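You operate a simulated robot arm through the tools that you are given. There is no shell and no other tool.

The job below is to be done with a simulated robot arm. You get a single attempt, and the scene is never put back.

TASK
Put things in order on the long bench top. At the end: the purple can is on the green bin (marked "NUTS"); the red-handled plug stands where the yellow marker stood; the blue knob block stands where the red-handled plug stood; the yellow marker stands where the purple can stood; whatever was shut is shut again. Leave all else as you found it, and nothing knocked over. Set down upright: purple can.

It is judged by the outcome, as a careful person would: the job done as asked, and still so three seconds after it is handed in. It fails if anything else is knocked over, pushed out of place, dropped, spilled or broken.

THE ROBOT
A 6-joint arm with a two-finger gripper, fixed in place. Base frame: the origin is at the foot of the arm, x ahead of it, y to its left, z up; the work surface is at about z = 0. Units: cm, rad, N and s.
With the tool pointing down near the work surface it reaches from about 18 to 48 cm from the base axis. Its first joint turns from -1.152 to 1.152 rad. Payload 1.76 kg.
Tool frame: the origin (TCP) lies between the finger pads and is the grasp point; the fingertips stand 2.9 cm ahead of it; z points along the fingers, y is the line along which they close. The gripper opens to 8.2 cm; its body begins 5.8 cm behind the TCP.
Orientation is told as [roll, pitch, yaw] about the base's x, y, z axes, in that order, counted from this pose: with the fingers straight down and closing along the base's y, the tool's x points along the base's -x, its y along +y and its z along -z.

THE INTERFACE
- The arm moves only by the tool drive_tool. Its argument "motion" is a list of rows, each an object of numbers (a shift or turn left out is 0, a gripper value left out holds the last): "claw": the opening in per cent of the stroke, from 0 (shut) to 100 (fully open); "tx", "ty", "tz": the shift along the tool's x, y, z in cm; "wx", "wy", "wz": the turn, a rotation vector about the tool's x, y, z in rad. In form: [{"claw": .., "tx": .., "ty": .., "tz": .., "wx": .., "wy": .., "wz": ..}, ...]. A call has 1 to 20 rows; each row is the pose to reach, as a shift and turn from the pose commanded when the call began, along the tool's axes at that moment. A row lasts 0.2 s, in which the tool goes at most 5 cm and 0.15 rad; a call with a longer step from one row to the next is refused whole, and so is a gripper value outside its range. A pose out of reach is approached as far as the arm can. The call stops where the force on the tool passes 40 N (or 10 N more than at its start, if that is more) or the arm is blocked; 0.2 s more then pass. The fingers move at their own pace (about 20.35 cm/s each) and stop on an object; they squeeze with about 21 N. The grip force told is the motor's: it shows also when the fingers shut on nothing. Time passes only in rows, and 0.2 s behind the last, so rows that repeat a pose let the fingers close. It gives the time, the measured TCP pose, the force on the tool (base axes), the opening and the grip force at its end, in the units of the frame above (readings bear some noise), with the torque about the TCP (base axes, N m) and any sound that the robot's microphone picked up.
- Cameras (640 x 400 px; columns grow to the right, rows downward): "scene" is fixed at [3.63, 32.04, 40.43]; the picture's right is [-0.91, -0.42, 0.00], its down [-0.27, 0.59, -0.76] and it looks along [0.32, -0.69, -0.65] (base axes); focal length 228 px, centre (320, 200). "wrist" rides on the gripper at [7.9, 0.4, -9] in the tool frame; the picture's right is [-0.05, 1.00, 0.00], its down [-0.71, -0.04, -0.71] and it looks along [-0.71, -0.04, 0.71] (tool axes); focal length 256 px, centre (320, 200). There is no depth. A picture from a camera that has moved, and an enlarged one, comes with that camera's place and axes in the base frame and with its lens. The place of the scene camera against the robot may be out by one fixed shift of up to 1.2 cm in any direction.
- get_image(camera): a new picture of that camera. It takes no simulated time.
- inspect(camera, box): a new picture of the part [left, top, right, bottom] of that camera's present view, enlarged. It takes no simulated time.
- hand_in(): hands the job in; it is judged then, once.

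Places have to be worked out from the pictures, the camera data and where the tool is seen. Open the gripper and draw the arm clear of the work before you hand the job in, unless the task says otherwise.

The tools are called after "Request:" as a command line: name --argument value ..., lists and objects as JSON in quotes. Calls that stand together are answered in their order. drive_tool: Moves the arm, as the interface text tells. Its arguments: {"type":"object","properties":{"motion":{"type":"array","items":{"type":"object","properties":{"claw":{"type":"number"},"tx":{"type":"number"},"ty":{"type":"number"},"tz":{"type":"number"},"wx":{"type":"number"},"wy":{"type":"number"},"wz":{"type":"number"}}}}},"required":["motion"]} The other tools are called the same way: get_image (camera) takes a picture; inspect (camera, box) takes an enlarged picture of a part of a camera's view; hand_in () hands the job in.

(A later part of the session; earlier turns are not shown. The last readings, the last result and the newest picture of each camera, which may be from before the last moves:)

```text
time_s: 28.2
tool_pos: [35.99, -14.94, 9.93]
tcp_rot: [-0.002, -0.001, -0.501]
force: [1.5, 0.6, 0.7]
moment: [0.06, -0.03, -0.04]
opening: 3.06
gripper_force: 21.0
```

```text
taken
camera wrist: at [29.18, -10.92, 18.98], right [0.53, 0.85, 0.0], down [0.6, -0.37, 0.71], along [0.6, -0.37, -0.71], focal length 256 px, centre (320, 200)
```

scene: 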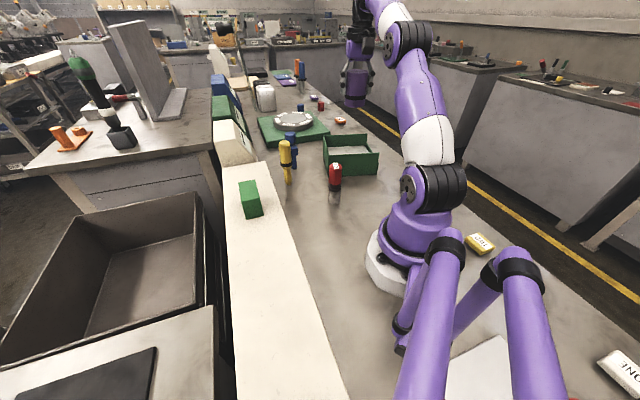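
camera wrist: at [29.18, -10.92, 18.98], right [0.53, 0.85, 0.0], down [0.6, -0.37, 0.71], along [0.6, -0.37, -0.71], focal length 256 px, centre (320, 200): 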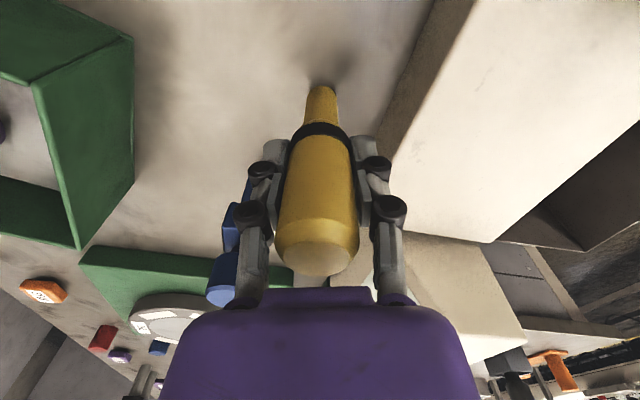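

The marker is gripped (3.06 cm, 21 N) at TCP z=9.93. I lift and carry it in an arc to above the can's old spot (17.3, 20.15) on the ledge.

Request:
drive_tool --motion '[{"tz": -1}, {"tz": -4}, {"tz": -8}, {"tz": -12}, {"tz": -16}, {"tx": 2.0, "ty": 4.09, "tz": -16, "wz": -0.136}, {"tx": 4.39, "ty": 8.03, "tz": -16, "wz": -0.272}, {"tx": 7.21, "ty": 11.73, "tz": -16, "wz": -0.408}, {"tx": 10.46, "ty": 14.96, "tz": -16, "wz": -0.544}, {"tx": 14.23, "ty": 17.69, "tz": -16, "wz": -0.68}, {"tx": 18.38, "ty": 19.64, "tz": -16, "wz": -0.816}, {"tx": 22.76, "ty": 20.77, "tz": -16, "wz": -0.952}, {"tx": 27.26, "ty": 21.27, "tz": -16, "wz": -1.088}, {"tx": 30.59, "ty": 21.73, "tz": -16, "wz": -1.224}, {"tx": 33.25, "ty": 21.81, "tz": -16, "wz": -1.36}, {"tx": 33.25, "ty": 21.81, "tz": -16, "wz": -1.36}]'

Request:
get_image --camera "wrist"

Request:
get_image --camera "scene"

```text
time_s: 31.6
tool_pos: [17.14, 20.03, 25.92]
tcp_rot: [-0.001, 0.0, 0.863]
force: [0.6, -0.7, -1.3]
moment: [0.03, 0.02, 0.01]
opening: 3.03
gripper_force: 20.8
```

```text
taken
camera wrist: at [11.62, 14.18, 34.9], right [-0.72, 0.69, 0.0], down [0.49, 0.51, 0.71], along [0.49, 0.51, -0.71], focal length 256 px, centre (320, 200)
```

wrist: 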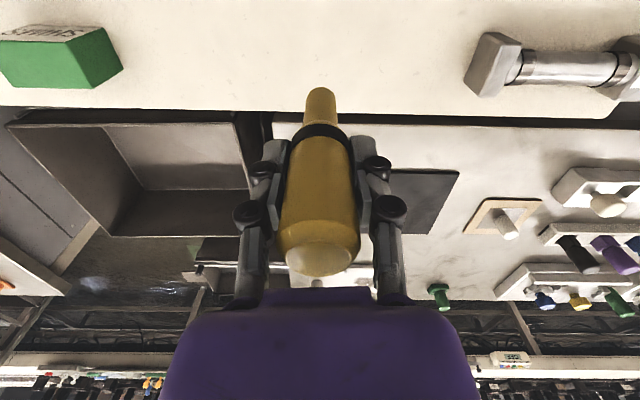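

```text
taken
```

scene: 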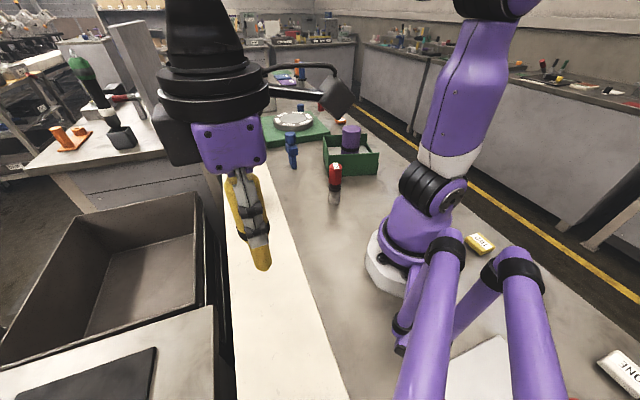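

I lower toward the ledge, stopping a little above the expected contact height (TCP z≈14.9).

Request:
drive_tool --motion '[{"tx": -0.2, "tz": 3}, {"tx": -0.2, "tz": 6}, {"tx": -0.2, "tz": 8.5}, {"tx": -0.2, "tz": 10}, {"tx": -0.2, "tz": 10.4}, {"tx": -0.2, "tz": 10.4}]'

Request:
get_image --camera "wrist"

Request:
inspect --camera "scene" --box '[180, 180, 380, 340]'

```text
time_s: 33.0
tool_pos: [17.29, 20.45, 15.43]
tcp_rot: [-0.001, 0.003, 0.86]
force: [-0.4, 0.1, -0.5]
moment: [-0.02, 0.0, 0.01]
opening: 3.05
gripper_force: 20.9
```

```text
taken
camera wrist: at [11.88, 14.63, 24.44], right [-0.72, 0.69, 0.0], down [0.49, 0.51, 0.71], along [0.49, 0.51, -0.71], focal length 256 px, centre (320, 200)
```

wrist: 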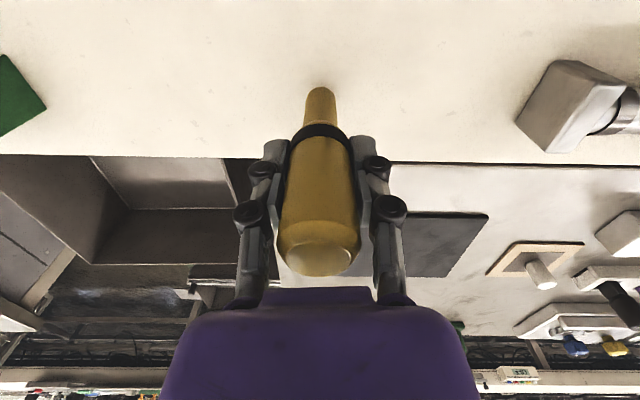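

```text
2.50 times, centred on (280, 260) of scene
camera zoom: at [3.63, 32.04, 40.43], right [-0.91, -0.42, 0.0], down [-0.27, 0.59, -0.76], along [0.32, -0.69, -0.65], focal length 571 px, centre (420, 50)
```

zoom: 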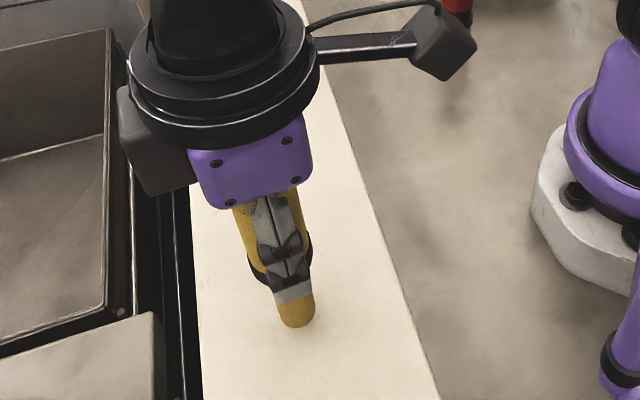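

Not yet touching. I lower in small steps until contact.

Request:
drive_tool --motion '[{"tz": 0.15}, {"tz": 0.3}, {"tz": 0.3}]'

```text
time_s: 33.8
tool_pos: [17.29, 20.37, 15.11]
tcp_rot: [-0.002, 0.001, 0.861]
force: [0.4, 0.8, 0.2]
moment: [0.02, 0.02, -0.02]
opening: 3.06
gripper_force: 21.4
```

Request:
drive_tool --motion '[{"tz": 0.1}, {"tz": 0.2}, {"tz": 0.2}]'

```text
time_s: 34.6
tool_pos: [17.49, 20.31, 14.95]
tcp_rot: [-0.002, -0.001, 0.862]
force: [-1.7, 0.3, 6.2]
moment: [-0.02, 0.16, 0.02]
opening: 3.04
gripper_force: 20.8
```

Contact at z≈15.0 (6.2 N), so the marker stands on the ledge. I open the fingers gradually and check before rising.

Request:
drive_tool --motion '[{"tz": -0.05}, {"tz": -0.05, "claw": 39}, {"tz": -0.05, "claw": 42}, {"tz": -0.05, "claw": 50}, {"tz": -0.05, "claw": 70}, {"tz": -0.05, "claw": 90}, {"tz": -0.05, "claw": 90}]'

Request:
get_image --camera "wrist"

```text
time_s: 36.2
tool_pos: [17.36, 20.14, 15.07]
tcp_rot: [-0.003, 0.003, 0.86]
force: [-0.5, -0.4, 0.2]
moment: [-0.04, 0.04, -0.03]
opening: 7.4
gripper_force: 0.1
```

```text
taken
camera wrist: at [11.86, 14.45, 24.03], right [-0.72, 0.69, 0.0], down [0.49, 0.51, 0.71], along [0.49, 0.51, -0.71], focal length 256 px, centre (320, 200)
```

wrist: 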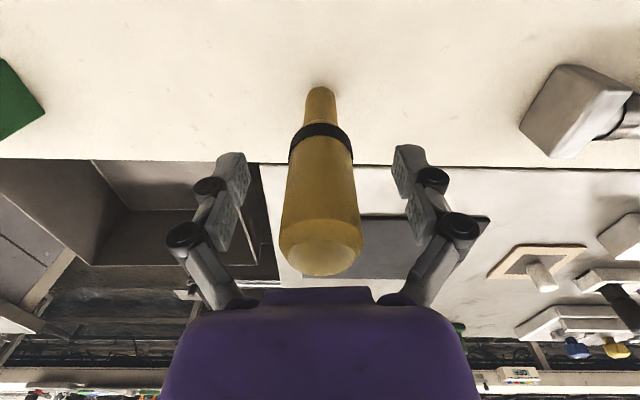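

The marker stands freely on the ledge. I rise straight up and swing in an arc to above the red plug, about (20.4,-13.2).

Request:
drive_tool --motion '[{"tz": -1, "claw": 100}, {"tz": -4, "claw": 100}, {"tz": -8}, {"tz": -12}, {"tx": 0.32, "ty": -4.54, "tz": -12, "wz": 0.145}, {"tx": 1.16, "ty": -9.09, "tz": -12, "wz": 0.29}, {"tx": 2.83, "ty": -13.43, "tz": -12, "wz": 0.435}, {"tx": 5.39, "ty": -17.21, "tz": -12, "wz": 0.58}, {"tx": 8.68, "ty": -20.43, "tz": -12, "wz": 0.725}, {"tx": 12.55, "ty": -22.83, "tz": -12, "wz": 0.87}, {"tx": 16.96, "ty": -23.99, "tz": -12, "wz": 1.015}, {"tx": 20.45, "ty": -24.08, "tz": -12, "wz": 1.16}, {"tx": 23.35, "ty": -24.07, "tz": -10, "wz": 1.305}, {"tx": 23.35, "ty": -24.07, "tz": -8, "wz": 1.43}, {"tx": 23.35, "ty": -24.07, "tz": -8, "wz": 1.43}]'

Request:
get_image --camera "wrist"

Request:
get_image --camera "scene"

```text
time_s: 39.4
tool_pos: [20.48, -13.24, 22.92]
tcp_rot: [-0.003, 0.001, -0.571]
force: [-0.6, -0.3, -0.1]
moment: [0.03, 0.02, -0.04]
opening: 8.23
gripper_force: 0.0
```

```text
taken
camera wrist: at [13.99, -8.67, 31.93], right [0.58, 0.81, 0.0], down [0.57, -0.41, 0.71], along [0.57, -0.41, -0.71], focal length 256 px, centre (320, 200)
```

wrist: 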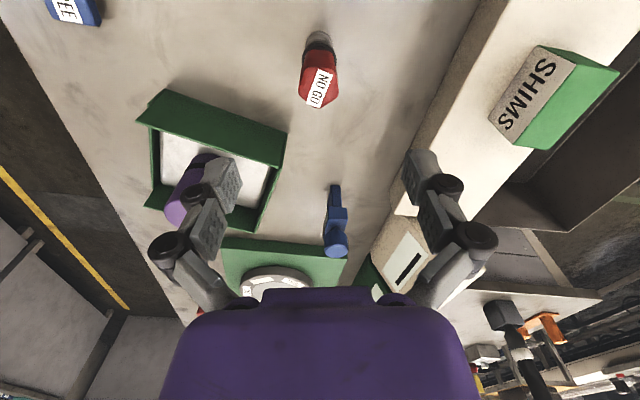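

```text
taken
```

scene: 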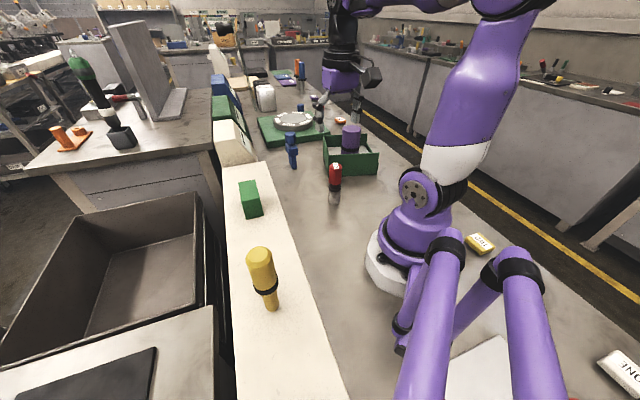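

Request:
inspect --camera "wrist" --box '[260, 0, 380, 120]'

Request:
inspect --camera "wrist" --box '[280, 150, 400, 270]'

Request:
inspect --camera "scene" --box '[270, 120, 390, 220]'

Request:
inspect --camera "scene" --box '[200, 220, 340, 340]'

```text
3.33 times, centred on (320, 60) of wrist
camera zoom: at [13.99, -8.67, 31.93], right [0.58, 0.81, 0.0], down [0.57, -0.41, 0.71], along [0.57, -0.41, -0.71], focal length 853 px, centre (320, 667)
```

zoom: 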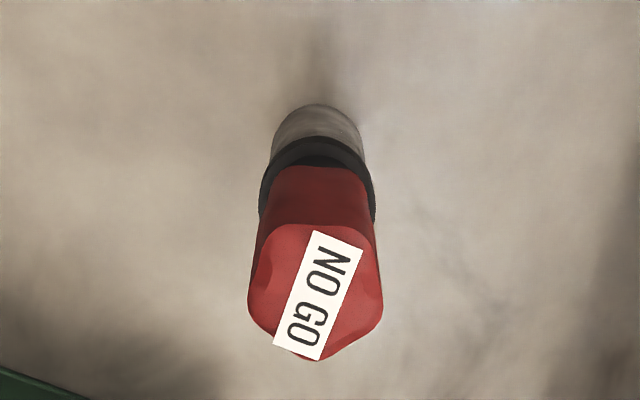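

```text
3.33 times, centred on (340, 210) of wrist
camera zoom: at [13.99, -8.67, 31.93], right [0.58, 0.81, 0.0], down [0.57, -0.41, 0.71], along [0.57, -0.41, -0.71], focal length 853 px, centre (253, 167)
```

zoom: 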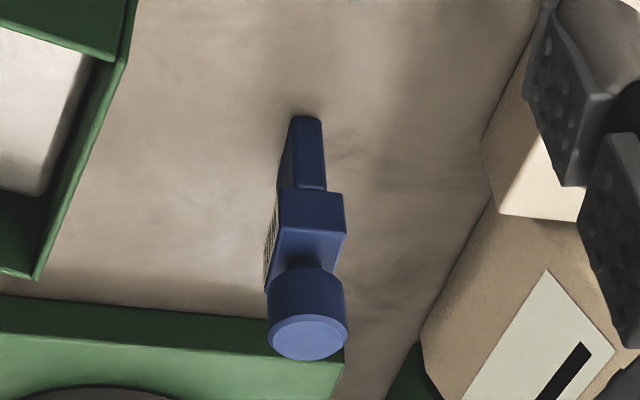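

```text
4.00 times, centred on (330, 170) of scene
camera zoom: at [3.63, 32.04, 40.43], right [-0.91, -0.42, 0.0], down [-0.27, 0.59, -0.76], along [0.32, -0.69, -0.65], focal length 914 px, centre (280, 320)
```

zoom: 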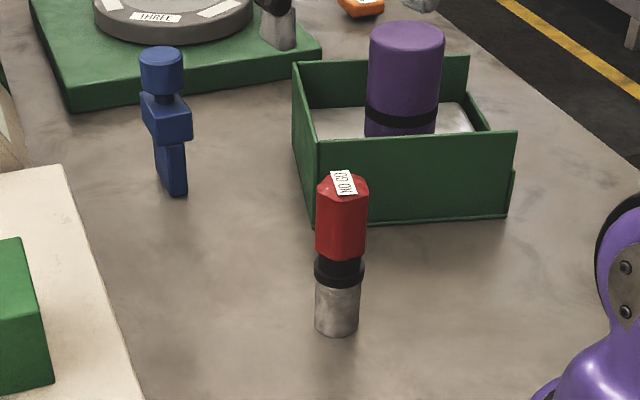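

```text
3.33 times, centred on (270, 280) of scene
camera zoom: at [3.63, 32.04, 40.43], right [-0.91, -0.42, 0.0], down [-0.27, 0.59, -0.76], along [0.32, -0.69, -0.65], focal length 762 px, centre (487, -67)
```

zoom: 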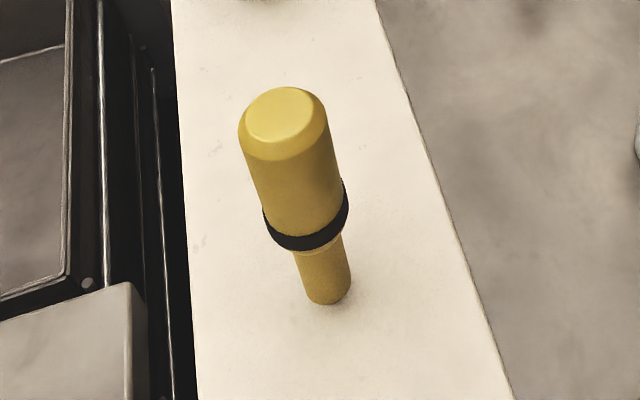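

Yellow stands well on the ledge. The plug has a hexagonal handle with its flats facing my fingers; its spot is about (20.44,-13.36). I descend to z≈8.8 with a 0.1 cm lateral correction and close in stages.

Request:
drive_tool --motion '[{"ty": -0.1, "tz": 3}, {"ty": -0.1, "tz": 6}, {"ty": -0.1, "tz": 9}, {"ty": -0.1, "tz": 12}, {"ty": -0.1, "tz": 13.3}, {"ty": -0.1, "tz": 14.1}, {"ty": -0.1, "tz": 14.1, "claw": 70}, {"ty": -0.1, "tz": 14.1, "claw": 50}, {"ty": -0.1, "tz": 14.1, "claw": 45}, {"ty": -0.1, "tz": 14.1, "claw": 45}]'

Request:
get_image --camera "wrist"

```text
time_s: 41.6
tool_pos: [20.41, -13.27, 9.0]
tcp_rot: [-0.001, -0.003, -0.573]
force: [0.6, 0.2, 0.6]
moment: [0.02, 0.03, -0.01]
opening: 3.69
gripper_force: 0.0
```

```text
taken
camera wrist: at [13.9, -8.72, 18.02], right [0.58, 0.81, 0.0], down [0.57, -0.41, 0.71], along [0.57, -0.41, -0.71], focal length 256 px, centre (320, 200)
```

wrist: 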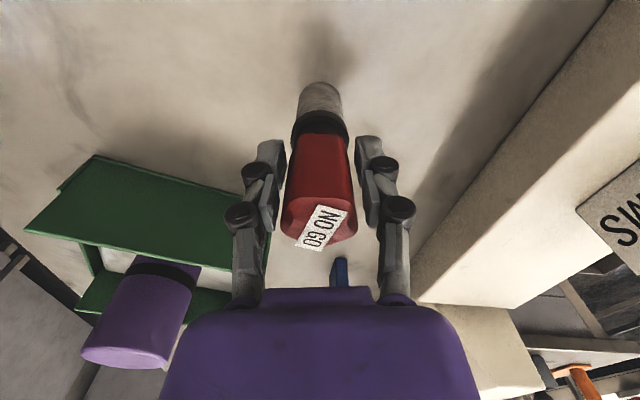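

The fingers straddle the plug at 3.69 cm with no contact. I close the rest of the way gently.

Request:
drive_tool --motion '[{"claw": 43}, {"claw": 41}, {"claw": 39}, {"claw": 37}, {"claw": 34}, {"claw": 25}, {"claw": 25}]'

Request:
get_image --camera "wrist"

```text
time_s: 43.2
tool_pos: [20.35, -13.35, 9.05]
tcp_rot: [-0.001, -0.003, -0.57]
force: [-0.8, 0.4, 4.2]
moment: [-0.01, 0.04, -0.04]
opening: 3.3
gripper_force: 21.3
```

```text
taken
camera wrist: at [13.9, -8.73, 18.02], right [0.58, 0.81, 0.0], down [0.57, -0.41, 0.71], along [0.57, -0.41, -0.71], focal length 256 px, centre (320, 200)
```

wrist: 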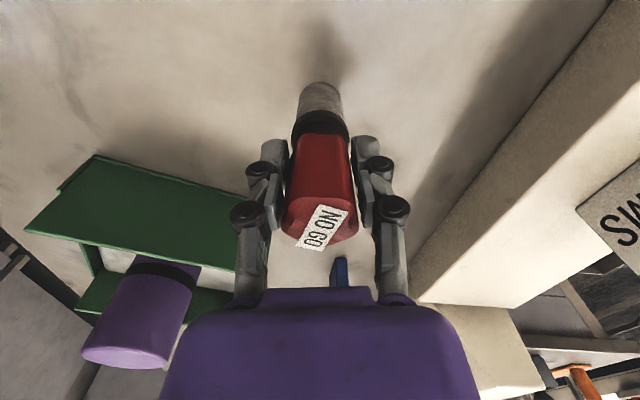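

The plug is gripped (3.3 cm). I lift it and carry it straight across to above the yellow marker's old spot (35.98,-14.9), keeping the same yaw.

Request:
drive_tool --motion '[{"tz": -1}, {"tz": -4}, {"tz": -8}, {"tz": -12}, {"tz": -15}, {"tx": -3.5, "ty": 1.78, "tz": -15}, {"tx": -6.99, "ty": 3.55, "tz": -15}, {"tx": -10.49, "ty": 5.33, "tz": -15}, {"tx": -13.98, "ty": 7.1, "tz": -15}, {"tx": -13.98, "ty": 7.1, "tz": -15}]'

Request:
get_image --camera "wrist"

```text
time_s: 45.4
tool_pos: [35.7, -14.45, 24.05]
tcp_rot: [-0.001, 0.0, -0.571]
force: [-0.3, 0.8, -0.3]
moment: [0.04, -0.01, 0.0]
opening: 3.3
gripper_force: 20.8
```

```text
taken
camera wrist: at [29.39, -10.07, 32.97], right [0.58, 0.81, 0.0], down [0.57, -0.41, 0.71], along [0.57, -0.41, -0.71], focal length 256 px, centre (320, 200)
```

wrist: 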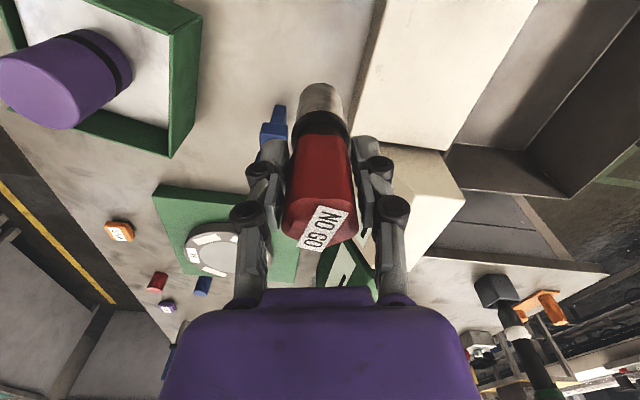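

The reading is half a centimetre off what I commanded; I hold a moment and read again.

Request:
drive_tool --motion '[{"tz": 0}, {"tz": 0}]'

```text
time_s: 46.0
tool_pos: [35.79, -14.73, 24.05]
tcp_rot: [-0.002, 0.0, -0.571]
force: [0.0, -0.2, -1.1]
moment: [-0.01, 0.0, -0.01]
opening: 3.3
gripper_force: 21.4
```

Now it reads (35.79,-14.73). I lower with a small forward correction to just above the bench.

Request:
drive_tool --motion '[{"tx": -0.2, "tz": 3}, {"tx": -0.2, "tz": 6}, {"tx": -0.2, "tz": 9}, {"tx": -0.2, "tz": 12}, {"tx": -0.2, "tz": 13.7}, {"tx": -0.2, "tz": 14.5}, {"tx": -0.2, "tz": 14.5}]'

Request:
get_image --camera "wrist"

Request:
inspect --camera "scene" --box '[220, 100, 360, 220]'

```text
time_s: 47.6
tool_pos: [35.96, -14.84, 9.44]
tcp_rot: [-0.001, 0.0, -0.57]
force: [-0.6, 0.0, -1.4]
moment: [-0.01, -0.02, -0.01]
opening: 3.3
gripper_force: 20.8
```

```text
taken
camera wrist: at [29.56, -10.26, 18.46], right [0.58, 0.81, 0.0], down [0.57, -0.41, 0.71], along [0.57, -0.41, -0.71], focal length 256 px, centre (320, 200)
```

wrist: 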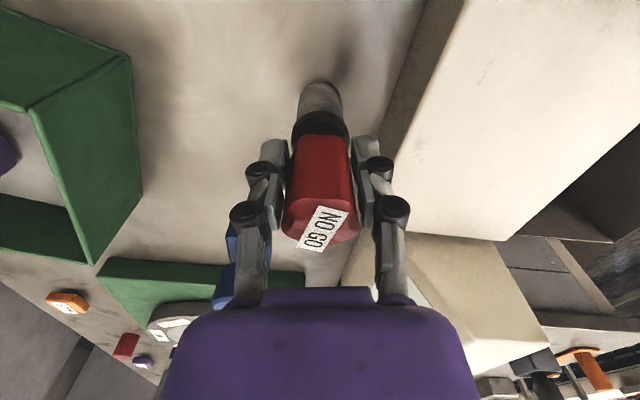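

```text
3.33 times, centred on (290, 160) of scene
camera zoom: at [3.63, 32.04, 40.43], right [-0.91, -0.42, 0.0], down [-0.27, 0.59, -0.76], along [0.32, -0.69, -0.65], focal length 762 px, centre (420, 333)
```

zoom: 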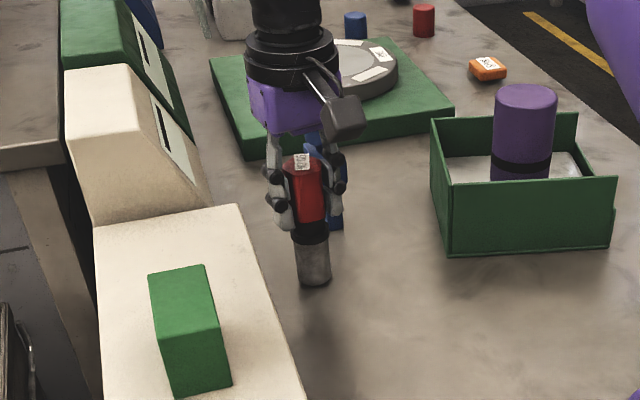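

The plug is above the spot, about 0.4 cm off the bench. I ease it down in small steps until contact.

Request:
drive_tool --motion '[{"tz": 0.15}, {"tz": 0.3}, {"tz": 0.3}]'

```text
time_s: 48.4
tool_pos: [36.01, -15.01, 9.13]
tcp_rot: [0.0, 0.0, -0.571]
force: [-0.6, 0.1, -0.9]
moment: [0.02, 0.04, 0.02]
opening: 3.28
gripper_force: 21.6
```

Request:
drive_tool --motion '[{"tz": 0.1}, {"tz": 0.2}, {"tz": 0.2}]'

```text
time_s: 49.2
tool_pos: [36.12, -14.93, 8.96]
tcp_rot: [0.0, -0.001, -0.571]
force: [-4.8, 1.8, 17.6]
moment: [0.12, 0.28, -0.08]
opening: 3.32
gripper_force: 20.8
```

Firm contact (17.6 N). I ease up slightly, open the fingers gradually to about 5 cm, and check.

Request:
drive_tool --motion '[{"tz": -0.1}, {"tz": -0.1, "claw": 42}, {"tz": -0.1, "claw": 45}, {"tz": -0.1, "claw": 52}, {"tz": -0.1, "claw": 62}, {"tz": -0.1, "claw": 62}]'

Request:
get_image --camera "wrist"

```text
time_s: 50.6
tool_pos: [36.02, -14.89, 8.99]
tcp_rot: [-0.001, -0.001, -0.571]
force: [-0.1, -0.1, 0.8]
moment: [-0.02, -0.01, 0.0]
opening: 5.1
gripper_force: 0.1
```

```text
taken
camera wrist: at [29.59, -10.38, 18.01], right [0.58, 0.81, 0.0], down [0.57, -0.41, 0.71], along [0.57, -0.41, -0.71], focal length 256 px, centre (320, 200)
```

wrist: 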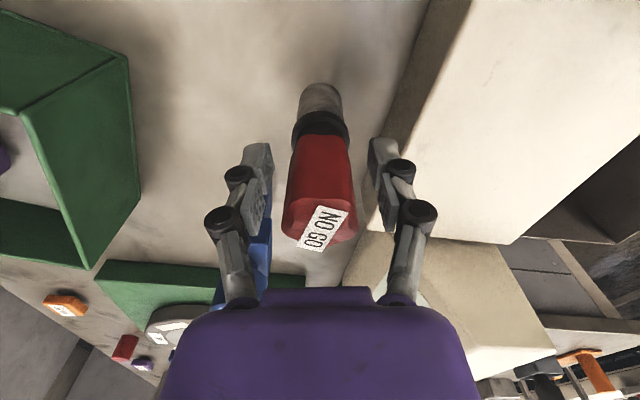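

The plug stands freely. I rise straight up and look at the blue block to plan its grasp.

Request:
drive_tool --motion '[{"tz": -1}, {"tz": -4}, {"tz": -8}, {"tz": -12}, {"tz": -14, "claw": 80}, {"tz": -14, "claw": 80}]'

Request:
inspect --camera "wrist" --box '[180, 60, 340, 220]'

Request:
inspect --camera "scene" --box '[240, 100, 360, 220]'

```text
time_s: 52.0
tool_pos: [35.9, -14.62, 22.96]
tcp_rot: [-0.001, -0.003, -0.57]
force: [-0.1, 0.2, 1.5]
moment: [0.0, 0.0, 0.0]
opening: 6.56
gripper_force: 0.2
```

```text
2.50 times, centred on (260, 140) of wrist
camera zoom: at [29.47, -10.23, 31.95], right [0.58, 0.81, 0.0], down [0.57, -0.41, 0.71], along [0.57, -0.41, -0.71], focal length 640 px, centre (470, 350)
```

zoom: 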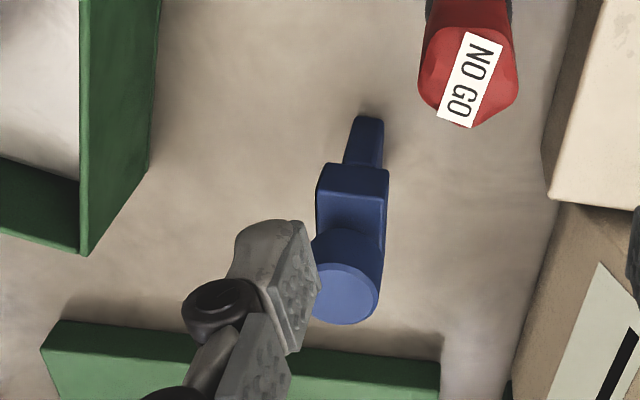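

```text
3.33 times, centred on (300, 160) of scene
camera zoom: at [3.63, 32.04, 40.43], right [-0.91, -0.42, 0.0], down [-0.27, 0.59, -0.76], along [0.32, -0.69, -0.65], focal length 762 px, centre (387, 333)
```

zoom: 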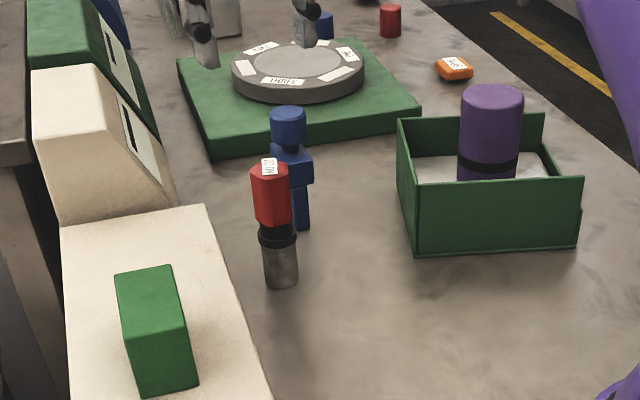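

I move the tool over the blue block, about (37.6,-22.6), staying at z≈23, to see it head-on.

Request:
drive_tool --motion '[{"tx": -2.79, "ty": -2.82, "claw": 100}, {"tx": -5.58, "ty": -5.63}, {"tx": -5.58, "ty": -5.63}, {"tx": -5.58, "ty": -5.63}]'

Request:
get_image --camera "wrist"

Request:
inspect --camera "wrist" --box '[250, 0, 390, 140]'

```text
time_s: 53.0
tool_pos: [36.95, -21.91, 22.76]
tcp_rot: [-0.001, 0.001, -0.572]
force: [0.4, -0.2, -0.5]
moment: [0.03, 0.05, -0.02]
opening: 8.21
gripper_force: 0.1
out of reach, approached as far as the arm can: row 2, 3, 4
```

```text
taken
camera wrist: at [30.57, -17.46, 31.77], right [0.58, 0.81, 0.0], down [0.57, -0.41, 0.71], along [0.57, -0.41, -0.71], focal length 256 px, centre (320, 200)
```

wrist: 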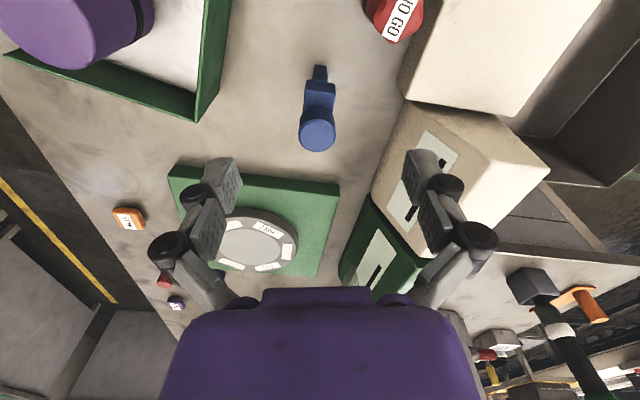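

```text
2.86 times, centred on (320, 70) of wrist
camera zoom: at [30.57, -17.46, 31.77], right [0.58, 0.81, 0.0], down [0.57, -0.41, 0.71], along [0.57, -0.41, -0.71], focal length 731 px, centre (320, 571)
```

zoom: 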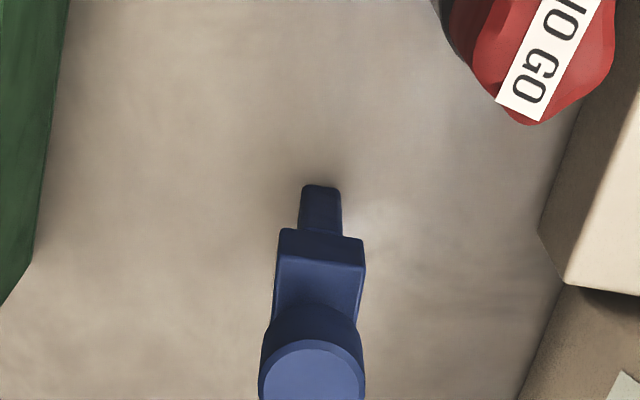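

The arm is at its reach limit at this height (r≈43), but near the bench it reaches farther. I zoom closer on the blue block's shape.

Request:
inspect --camera "wrist" --box '[290, 55, 350, 160]'

Request:
inspect --camera "scene" --box '[260, 110, 340, 190]'

```text
3.81 times, centred on (320, 108) of wrist
camera zoom: at [30.57, -17.46, 31.77], right [0.58, 0.81, 0.0], down [0.57, -0.41, 0.71], along [0.57, -0.41, -0.71], focal length 975 px, centre (320, 552)
```

zoom: 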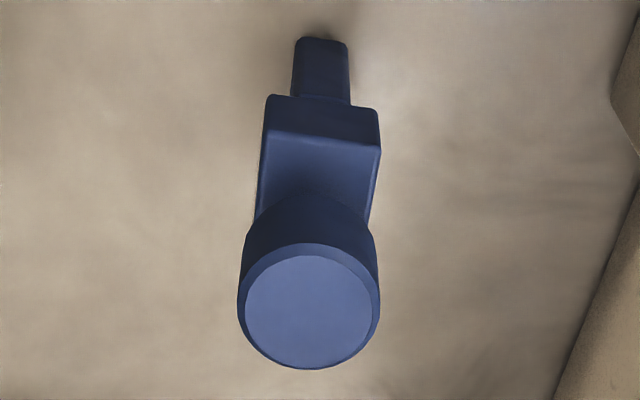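

```text
5.00 times, centred on (300, 150) of scene
camera zoom: at [3.63, 32.04, 40.43], right [-0.91, -0.42, 0.0], down [-0.27, 0.59, -0.76], along [0.32, -0.69, -0.65], focal length 1142 px, centre (420, 450)
```

zoom: 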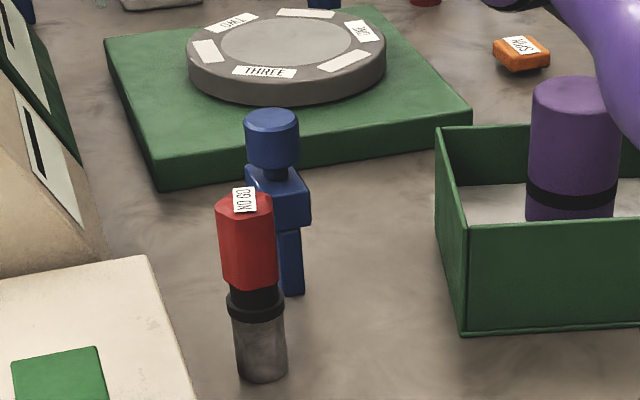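

Triangulating the knob top from three views gives (40.3,-24.7), z≈11.5; the body is about 2.9 × 4.6 cm with its narrow width along azimuth ≈48°. That is close to the reach limit, so I will grip the knob across the narrow width with the tool tilted slightly outward. First I turn the yaw to about -0.72 and come down a little.

Request:
drive_tool --motion '[{"tz": 1.5, "wz": 0.08}, {"tz": 3, "wz": 0.15}, {"tz": 3, "wz": 0.15}]'

```text
time_s: 53.8
tool_pos: [37.44, -22.34, 20.71]
tcp_rot: [-0.004, -0.004, -0.722]
force: [-0.1, -0.9, 0.2]
moment: [-0.02, 0.01, 0.0]
opening: 8.16
gripper_force: 0.0
out of reach, approached as far as the arm can: row 1, 2, 3
```

Yaw is now -0.72. I tilt the tool outward by 0.2 rad about its closing axis.

Request:
drive_tool --motion '[{"wy": -0.1}, {"wy": -0.2}, {"wy": -0.2}]'

Request:
get_image --camera "wrist"

```text
time_s: 54.6
tool_pos: [37.45, -22.32, 20.02]
tcp_rot: [-0.002, -0.188, -0.718]
force: [0.8, -0.4, 0.0]
moment: [0.0, 0.0, 0.07]
opening: 8.19
gripper_force: 0.0
out of reach, approached as far as the arm can: row 2, 3
```

```text
taken
camera wrist: at [30.53, -15.89, 27.35], right [0.7, 0.72, 0.01], down [0.4, -0.4, 0.83], along [0.6, -0.57, -0.56], focal length 256 px, centre (320, 200)
```

wrist: 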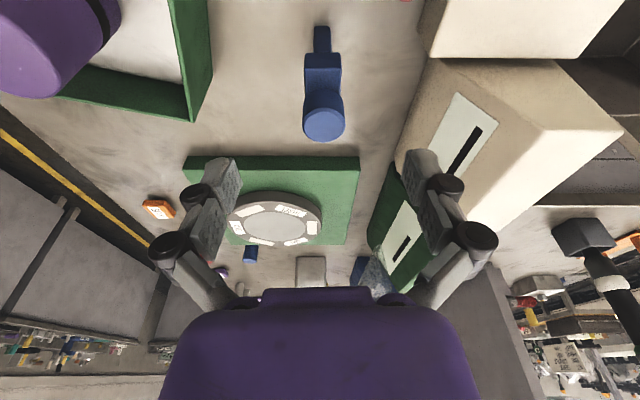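

Nearly reached. I zoom in on the blue block from this pose to refine its position and heading.

Request:
inspect --camera "wrist" --box '[280, 15, 370, 150]'

```text
2.96 times, centred on (325, 82) of wrist
camera zoom: at [30.53, -15.89, 27.35], right [0.7, 0.72, 0.01], down [0.4, -0.4, 0.83], along [0.6, -0.57, -0.56], focal length 758 px, centre (305, 548)
```

zoom: 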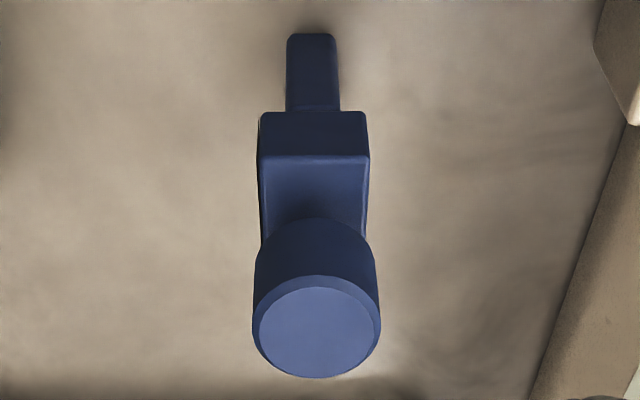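

The block's narrow axis is at azimuth ≈46° and its knob centre at about (40.2,-24.7), knob 3.3 cm wide. A 0.2 rad tilt hits a wrist limit, so I ease it back to about 0.1 rad and trim the yaw.

Request:
drive_tool --motion '[{"wy": 0.1, "wz": 0.05}, {"wy": 0.1, "wz": 0.05}]'

```text
time_s: 55.2
tool_pos: [37.3, -22.31, 19.92]
tcp_rot: [0.007, -0.101, -0.771]
force: [-0.2, -1.3, -0.1]
moment: [0.01, 0.03, 0.03]
opening: 8.21
gripper_force: 0.0
```

In reach now. I approach in two stages along the plane of the block: first to about (39.0,-23.75,14.2).

Request:
drive_tool --motion '[{"tx": -0.55, "ty": 0.05, "tz": 2}, {"tx": -1.1, "ty": 0.1, "tz": 4}, {"tx": -1.64, "ty": 0.15, "tz": 5.91}, {"tx": -1.64, "ty": 0.15, "tz": 5.91}]'

Request:
get_image --camera "wrist"

Request:
inspect --camera "wrist" --box '[250, 40, 390, 180]'

```text
time_s: 56.2
tool_pos: [39.21, -23.73, 14.22]
tcp_rot: [0.006, -0.102, -0.77]
force: [0.1, 0.7, 0.0]
moment: [0.02, -0.02, 0.0]
opening: 8.18
gripper_force: 0.0
```

```text
taken
camera wrist: at [33.08, -17.49, 22.44], right [0.73, 0.68, 0.01], down [0.42, -0.47, 0.77], along [0.53, -0.56, -0.63], focal length 256 px, centre (320, 200)
```

wrist: 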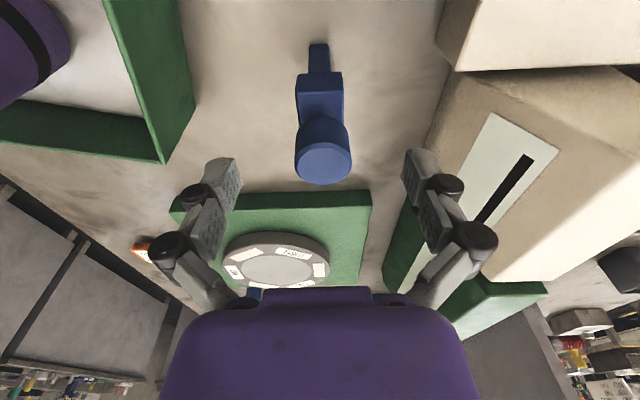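

```text
2.86 times, centred on (320, 110) of wrist
camera zoom: at [33.08, -17.49, 22.44], right [0.73, 0.68, 0.01], down [0.42, -0.47, 0.77], along [0.53, -0.56, -0.63], focal length 731 px, centre (320, 457)
```

zoom: 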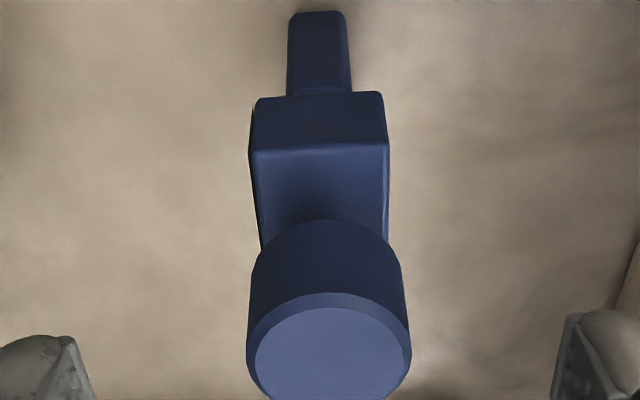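

The knob sits about 0.1 cm right of centre, ahead by about 1 cm. I make the final approach to z≈10.4 around the knob and partly close to check.

Request:
drive_tool --motion '[{"tx": -0.4, "ty": 0.1, "tz": 1.5}, {"tx": -0.8, "ty": 0.1, "tz": 3}, {"tx": -1.0, "ty": 0.1, "tz": 3.94}, {"tx": -1.0, "ty": 0.1, "tz": 3.94}, {"tx": -1.0, "ty": 0.1, "tz": 3.94, "claw": 70}, {"tx": -1.0, "ty": 0.1, "tz": 3.94, "claw": 55}, {"tx": -1.0, "ty": 0.1, "tz": 3.94, "claw": 50}, {"tx": -1.0, "ty": 0.1, "tz": 3.94, "claw": 50}]'

Request:
get_image --camera "wrist"

Request:
inspect --camera "scene" --box '[240, 90, 360, 210]'

```text
time_s: 58.0
tool_pos: [40.17, -24.82, 10.49]
tcp_rot: [0.007, -0.102, -0.769]
force: [0.2, -0.7, -0.7]
moment: [-0.02, 0.01, 0.05]
opening: 4.08
gripper_force: 0.1
```

```text
taken
camera wrist: at [34.2, -18.4, 18.62], right [0.73, 0.68, 0.01], down [0.42, -0.47, 0.77], along [0.53, -0.56, -0.63], focal length 256 px, centre (320, 200)
```

wrist: 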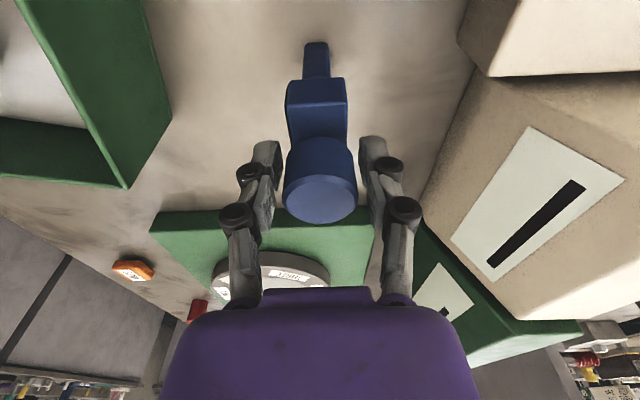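

```text
3.33 times, centred on (300, 150) of scene
camera zoom: at [3.63, 32.04, 40.43], right [-0.91, -0.42, 0.0], down [-0.27, 0.59, -0.76], along [0.32, -0.69, -0.65], focal length 762 px, centre (387, 367)
```

zoom: 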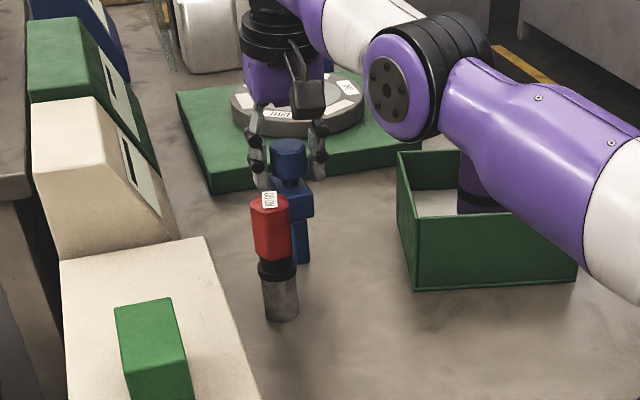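

The knob is centred between the fingers with no contact. I close gently to grip it.

Request:
drive_tool --motion '[{"claw": 46}, {"claw": 43}, {"claw": 41}, {"claw": 39}, {"claw": 36}, {"claw": 28}, {"claw": 28}]'

Request:
get_image --camera "wrist"

```text
time_s: 59.6
tool_pos: [40.31, -24.72, 10.52]
tcp_rot: [0.008, -0.101, -0.77]
force: [-1.3, -0.2, 2.2]
moment: [-0.02, 0.06, 0.02]
opening: 3.26
gripper_force: 21.2
```

```text
taken
camera wrist: at [34.2, -18.4, 18.63], right [0.73, 0.68, 0.01], down [0.42, -0.47, 0.77], along [0.53, -0.56, -0.63], focal length 256 px, centre (320, 200)
```

wrist: 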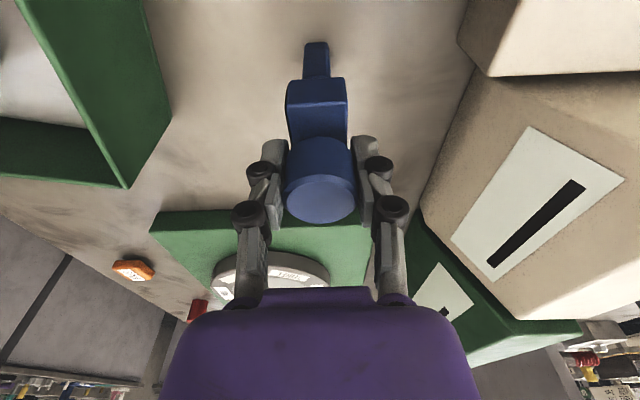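

The knob is gripped (3.26 cm, 21 N). I lift 3 cm straight up first and check.

Request:
drive_tool --motion '[{"tx": -0.05, "tz": -0.5}, {"tx": -0.15, "tz": -1.5}, {"tx": -0.3, "tz": -2.985}, {"tx": -0.3, "tz": -2.985}]'

Request:
get_image --camera "wrist"

```text
time_s: 60.6
tool_pos: [40.28, -24.87, 13.52]
tcp_rot: [0.007, -0.102, -0.773]
force: [-0.5, 0.4, -0.4]
moment: [-0.04, -0.02, -0.02]
opening: 3.21
gripper_force: 20.9
```

```text
taken
camera wrist: at [34.2, -18.44, 21.63], right [0.73, 0.68, 0.01], down [0.42, -0.47, 0.77], along [0.53, -0.56, -0.63], focal length 256 px, centre (320, 200)
```

wrist: 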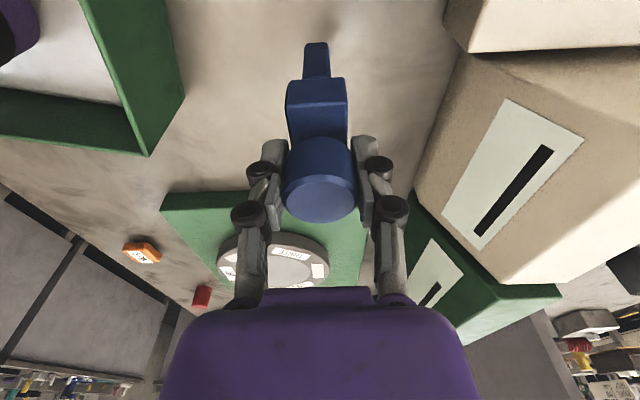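

The block hangs steady with unchanged attitude. I carry it inward and up, keeping clear of the plug, to above the plug's old spot (20.4,-13.33).

Request:
drive_tool --motion '[{"tx": 1.5, "ty": -0.67, "tz": -1.1}, {"tx": 2.95, "ty": -1.33, "tz": -2.31}, {"tx": 5.84, "ty": -2.63, "tz": -5.62}, {"tx": 9.12, "ty": -3.71, "tz": -8.46}, {"tx": 12.71, "ty": -4.43, "tz": -10.33}, {"tx": 16.8, "ty": -5.08, "tz": -10.74}, {"tx": 21.15, "ty": -5.61, "tz": -11.17}, {"tx": 21.15, "ty": -5.61, "tz": -11.17}, {"tx": 21.15, "ty": -5.61, "tz": -11.17}]'

Request:
get_image --camera "wrist"

Request:
get_image --camera "scene"

```text
time_s: 62.6
tool_pos: [21.07, -13.77, 28.8]
tcp_rot: [0.004, -0.097, -0.77]
force: [-0.4, -0.4, -1.8]
moment: [0.01, -0.02, -0.03]
opening: 3.22
gripper_force: 20.4
out of reach, approached as far as the arm can: row 3, 4, 5, 6, 7, 8, 9
```

```text
taken
camera wrist: at [15.07, -7.41, 36.93], right [0.73, 0.68, 0.01], down [0.43, -0.47, 0.77], along [0.53, -0.56, -0.63], focal length 256 px, centre (320, 200)
```

wrist: 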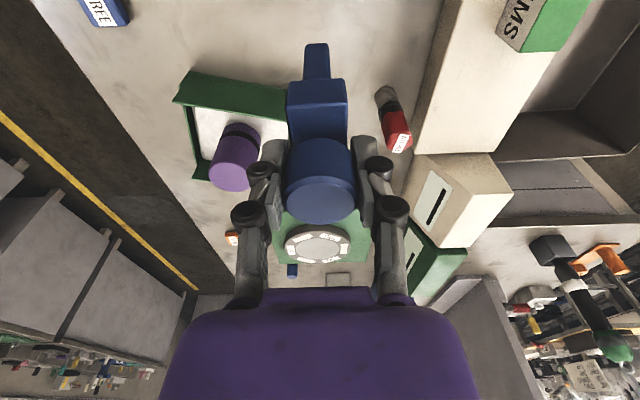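

```text
taken
```

scene: 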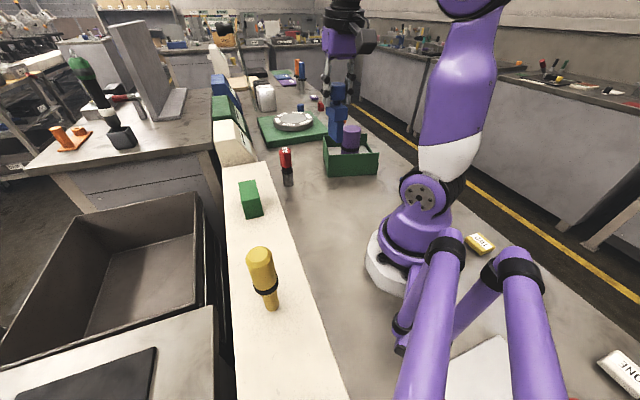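

The outward tilt isn't feasible at this short radius: the arm stayed at z=28.8. The plan changes: undo the tilt for transit, set the block down briefly on free bench at about (37.2,-25), and regrip it with an untilted tool. First I remove the tilt.

Request:
drive_tool --motion '[{"wy": 0.05}, {"wy": 0.1}, {"wy": 0.1}, {"wy": 0.1}]'

```text
time_s: 63.6
tool_pos: [21.47, -13.76, 28.71]
tcp_rot: [0.007, 0.001, -0.769]
force: [-0.7, 0.3, 0.3]
moment: [-0.03, 0.0, 0.0]
opening: 3.25
gripper_force: 20.9
out of reach, approached as far as the arm can: row 1, 2, 3
```

The commanded pose now follows what was reached. Untilted, I move down over the plug's old spot to z≈20, then will test whether a slight tilt is reachable there.

Request:
drive_tool --motion '[{"tx": 0.3, "ty": -0.13, "tz": 2.9}, {"tx": 0.7, "ty": -0.26, "tz": 5.8}, {"tx": 1.02, "ty": -0.39, "tz": 8.7}, {"tx": 1.02, "ty": -0.39, "tz": 8.7}]'

Request:
drive_tool --motion '[{"wy": -0.03}, {"wy": -0.06}, {"wy": -0.1}, {"wy": -0.1}, {"wy": -0.1}]'

```text
time_s: 64.6
tool_pos: [20.59, -13.33, 19.97]
tcp_rot: [0.007, -0.002, -0.77]
force: [0.3, 0.5, 0.7]
moment: [-0.04, -0.02, -0.03]
opening: 3.23
gripper_force: 21.5
```

```text
time_s: 65.8
tool_pos: [20.59, -13.36, 20.03]
tcp_rot: [0.005, -0.103, -0.769]
force: [-0.9, 0.2, -0.1]
moment: [-0.01, 0.01, 0.03]
opening: 3.21
gripper_force: 21.1
```

The 0.1 rad tilt is reachable here after all, so no regrip is needed and the block is upright again. I check the picture before lowering.

Request:
get_image --camera "wrist"

Request:
inspect --camera "scene" --box '[270, 80, 410, 230]'

```text
taken
camera wrist: at [14.55, -7.06, 28.18], right [0.73, 0.68, 0.01], down [0.42, -0.47, 0.77], along [0.53, -0.56, -0.63], focal length 256 px, centre (320, 200)
```

wrist: 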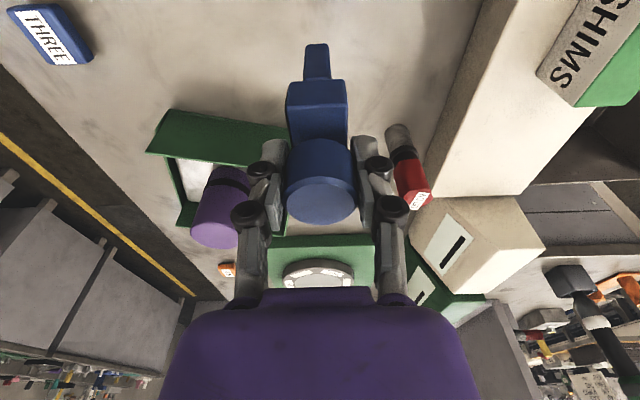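

```text
2.67 times, centred on (340, 155) of scene
camera zoom: at [3.63, 32.04, 40.43], right [-0.91, -0.42, 0.0], down [-0.27, 0.59, -0.76], along [0.32, -0.69, -0.65], focal length 609 px, centre (267, 320)
```

zoom: 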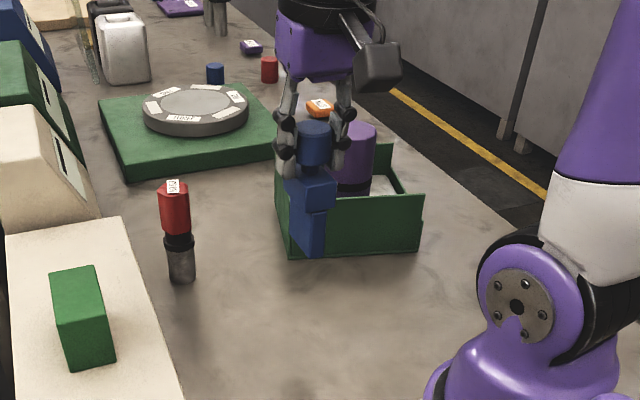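

The block is upright in the grip and over the plug's old spot. I lower it vertically to just above the bench.

Request:
drive_tool --motion '[{"tx": 0.2, "tz": 1.99}, {"tx": 0.4, "tz": 3.98}, {"tx": 0.6, "tz": 5.97}, {"tx": 0.75, "tz": 7.5}, {"tx": 0.9, "tz": 8.96}, {"tx": 0.9, "tz": 8.96}]'

Request:
get_image --camera "wrist"

Request:
inspect --camera "scene" --box '[270, 100, 410, 250]'

```text
time_s: 67.2
tool_pos: [20.81, -13.27, 11.07]
tcp_rot: [0.006, -0.101, -0.77]
force: [0.3, -0.2, -0.1]
moment: [0.01, -0.04, -0.01]
opening: 3.23
gripper_force: 21.3
```

```text
taken
camera wrist: at [14.7, -6.99, 19.24], right [0.73, 0.68, 0.01], down [0.42, -0.47, 0.77], along [0.53, -0.56, -0.63], focal length 256 px, centre (320, 200)
```

wrist: 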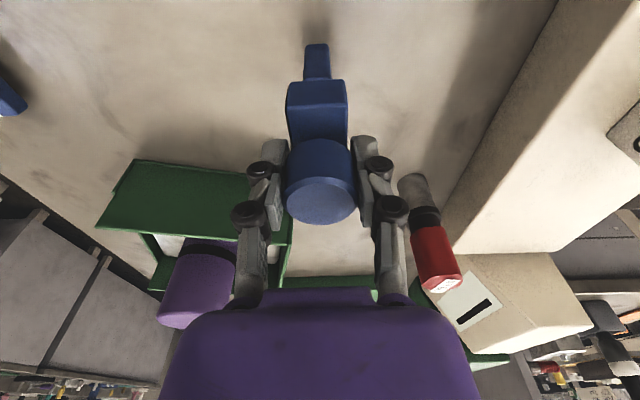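

```text
2.67 times, centred on (340, 175) of scene
camera zoom: at [3.63, 32.04, 40.43], right [-0.91, -0.42, 0.0], down [-0.27, 0.59, -0.76], along [0.32, -0.69, -0.65], focal length 609 px, centre (267, 267)
```

zoom: 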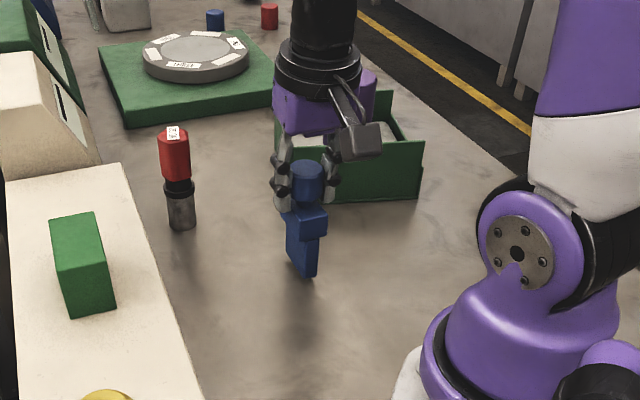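

About 0.5 cm above the bench, reading (20.81,-13.27). I apply a small lateral correction and ease down in small steps.

Request:
drive_tool --motion '[{"tx": 0.1, "ty": -0.2, "tz": 0.1}, {"tx": 0.12, "ty": -0.2, "tz": 0.3}, {"tx": 0.12, "ty": -0.2, "tz": 0.3}]'

```text
time_s: 68.0
tool_pos: [20.58, -13.58, 10.61]
tcp_rot: [0.008, -0.101, -0.769]
force: [-0.6, 0.5, -0.8]
moment: [-0.03, -0.01, -0.02]
opening: 3.23
gripper_force: 20.8
```

Request:
drive_tool --motion '[{"tx": 0.01, "tz": 0.1}, {"tx": 0.02, "tz": 0.2}, {"tx": 0.02, "tz": 0.2}]'

```text
time_s: 68.8
tool_pos: [20.49, -13.32, 10.43]
tcp_rot: [0.009, -0.101, -0.77]
force: [0.9, 0.5, -0.7]
moment: [0.01, 0.0, 0.01]
opening: 3.23
gripper_force: 21.2
```

No contact yet; I continue in finer steps.

Request:
drive_tool --motion '[{"tx": 0.01, "tz": 0.1}, {"tx": 0.01, "tz": 0.1}]'

```text
time_s: 69.4
tool_pos: [20.5, -13.49, 10.4]
tcp_rot: [0.007, -0.101, -0.77]
force: [-1.0, 0.8, 4.1]
moment: [0.05, 0.07, 0.0]
opening: 3.21
gripper_force: 20.9
```

First contact (4 N). I press a touch more so the foot sits flat, then read again.

Request:
drive_tool --motion '[{"tz": 0.08}, {"tz": 0.08}]'

```text
time_s: 70.0
tool_pos: [20.55, -13.5, 10.44]
tcp_rot: [0.007, -0.102, -0.768]
force: [-0.7, 1.2, 19.6]
moment: [-0.01, -0.01, 0.01]
opening: 3.23
gripper_force: 20.7
```

Flat contact (19.6 N, no moment). I ease up, open gradually and check that the block stands.

Request:
drive_tool --motion '[{"tz": -0.1}, {"tz": -0.1, "claw": 41}, {"tz": -0.1, "claw": 45}, {"tz": -0.1, "claw": 55}, {"tz": -0.1, "claw": 75}, {"tz": -0.1, "claw": 75}]'

Request:
get_image --camera "wrist"

```text
time_s: 71.4
tool_pos: [20.57, -13.44, 10.46]
tcp_rot: [0.008, -0.101, -0.771]
force: [0.1, -0.2, 0.2]
moment: [0.0, -0.01, 0.01]
opening: 6.14
gripper_force: 0.1
```

```text
taken
camera wrist: at [14.43, -7.13, 18.62], right [0.73, 0.68, 0.01], down [0.42, -0.47, 0.77], along [0.53, -0.56, -0.63], focal length 256 px, centre (320, 200)
```

wrist: 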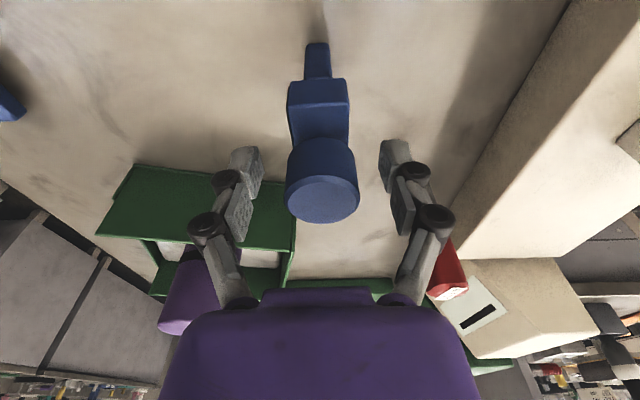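

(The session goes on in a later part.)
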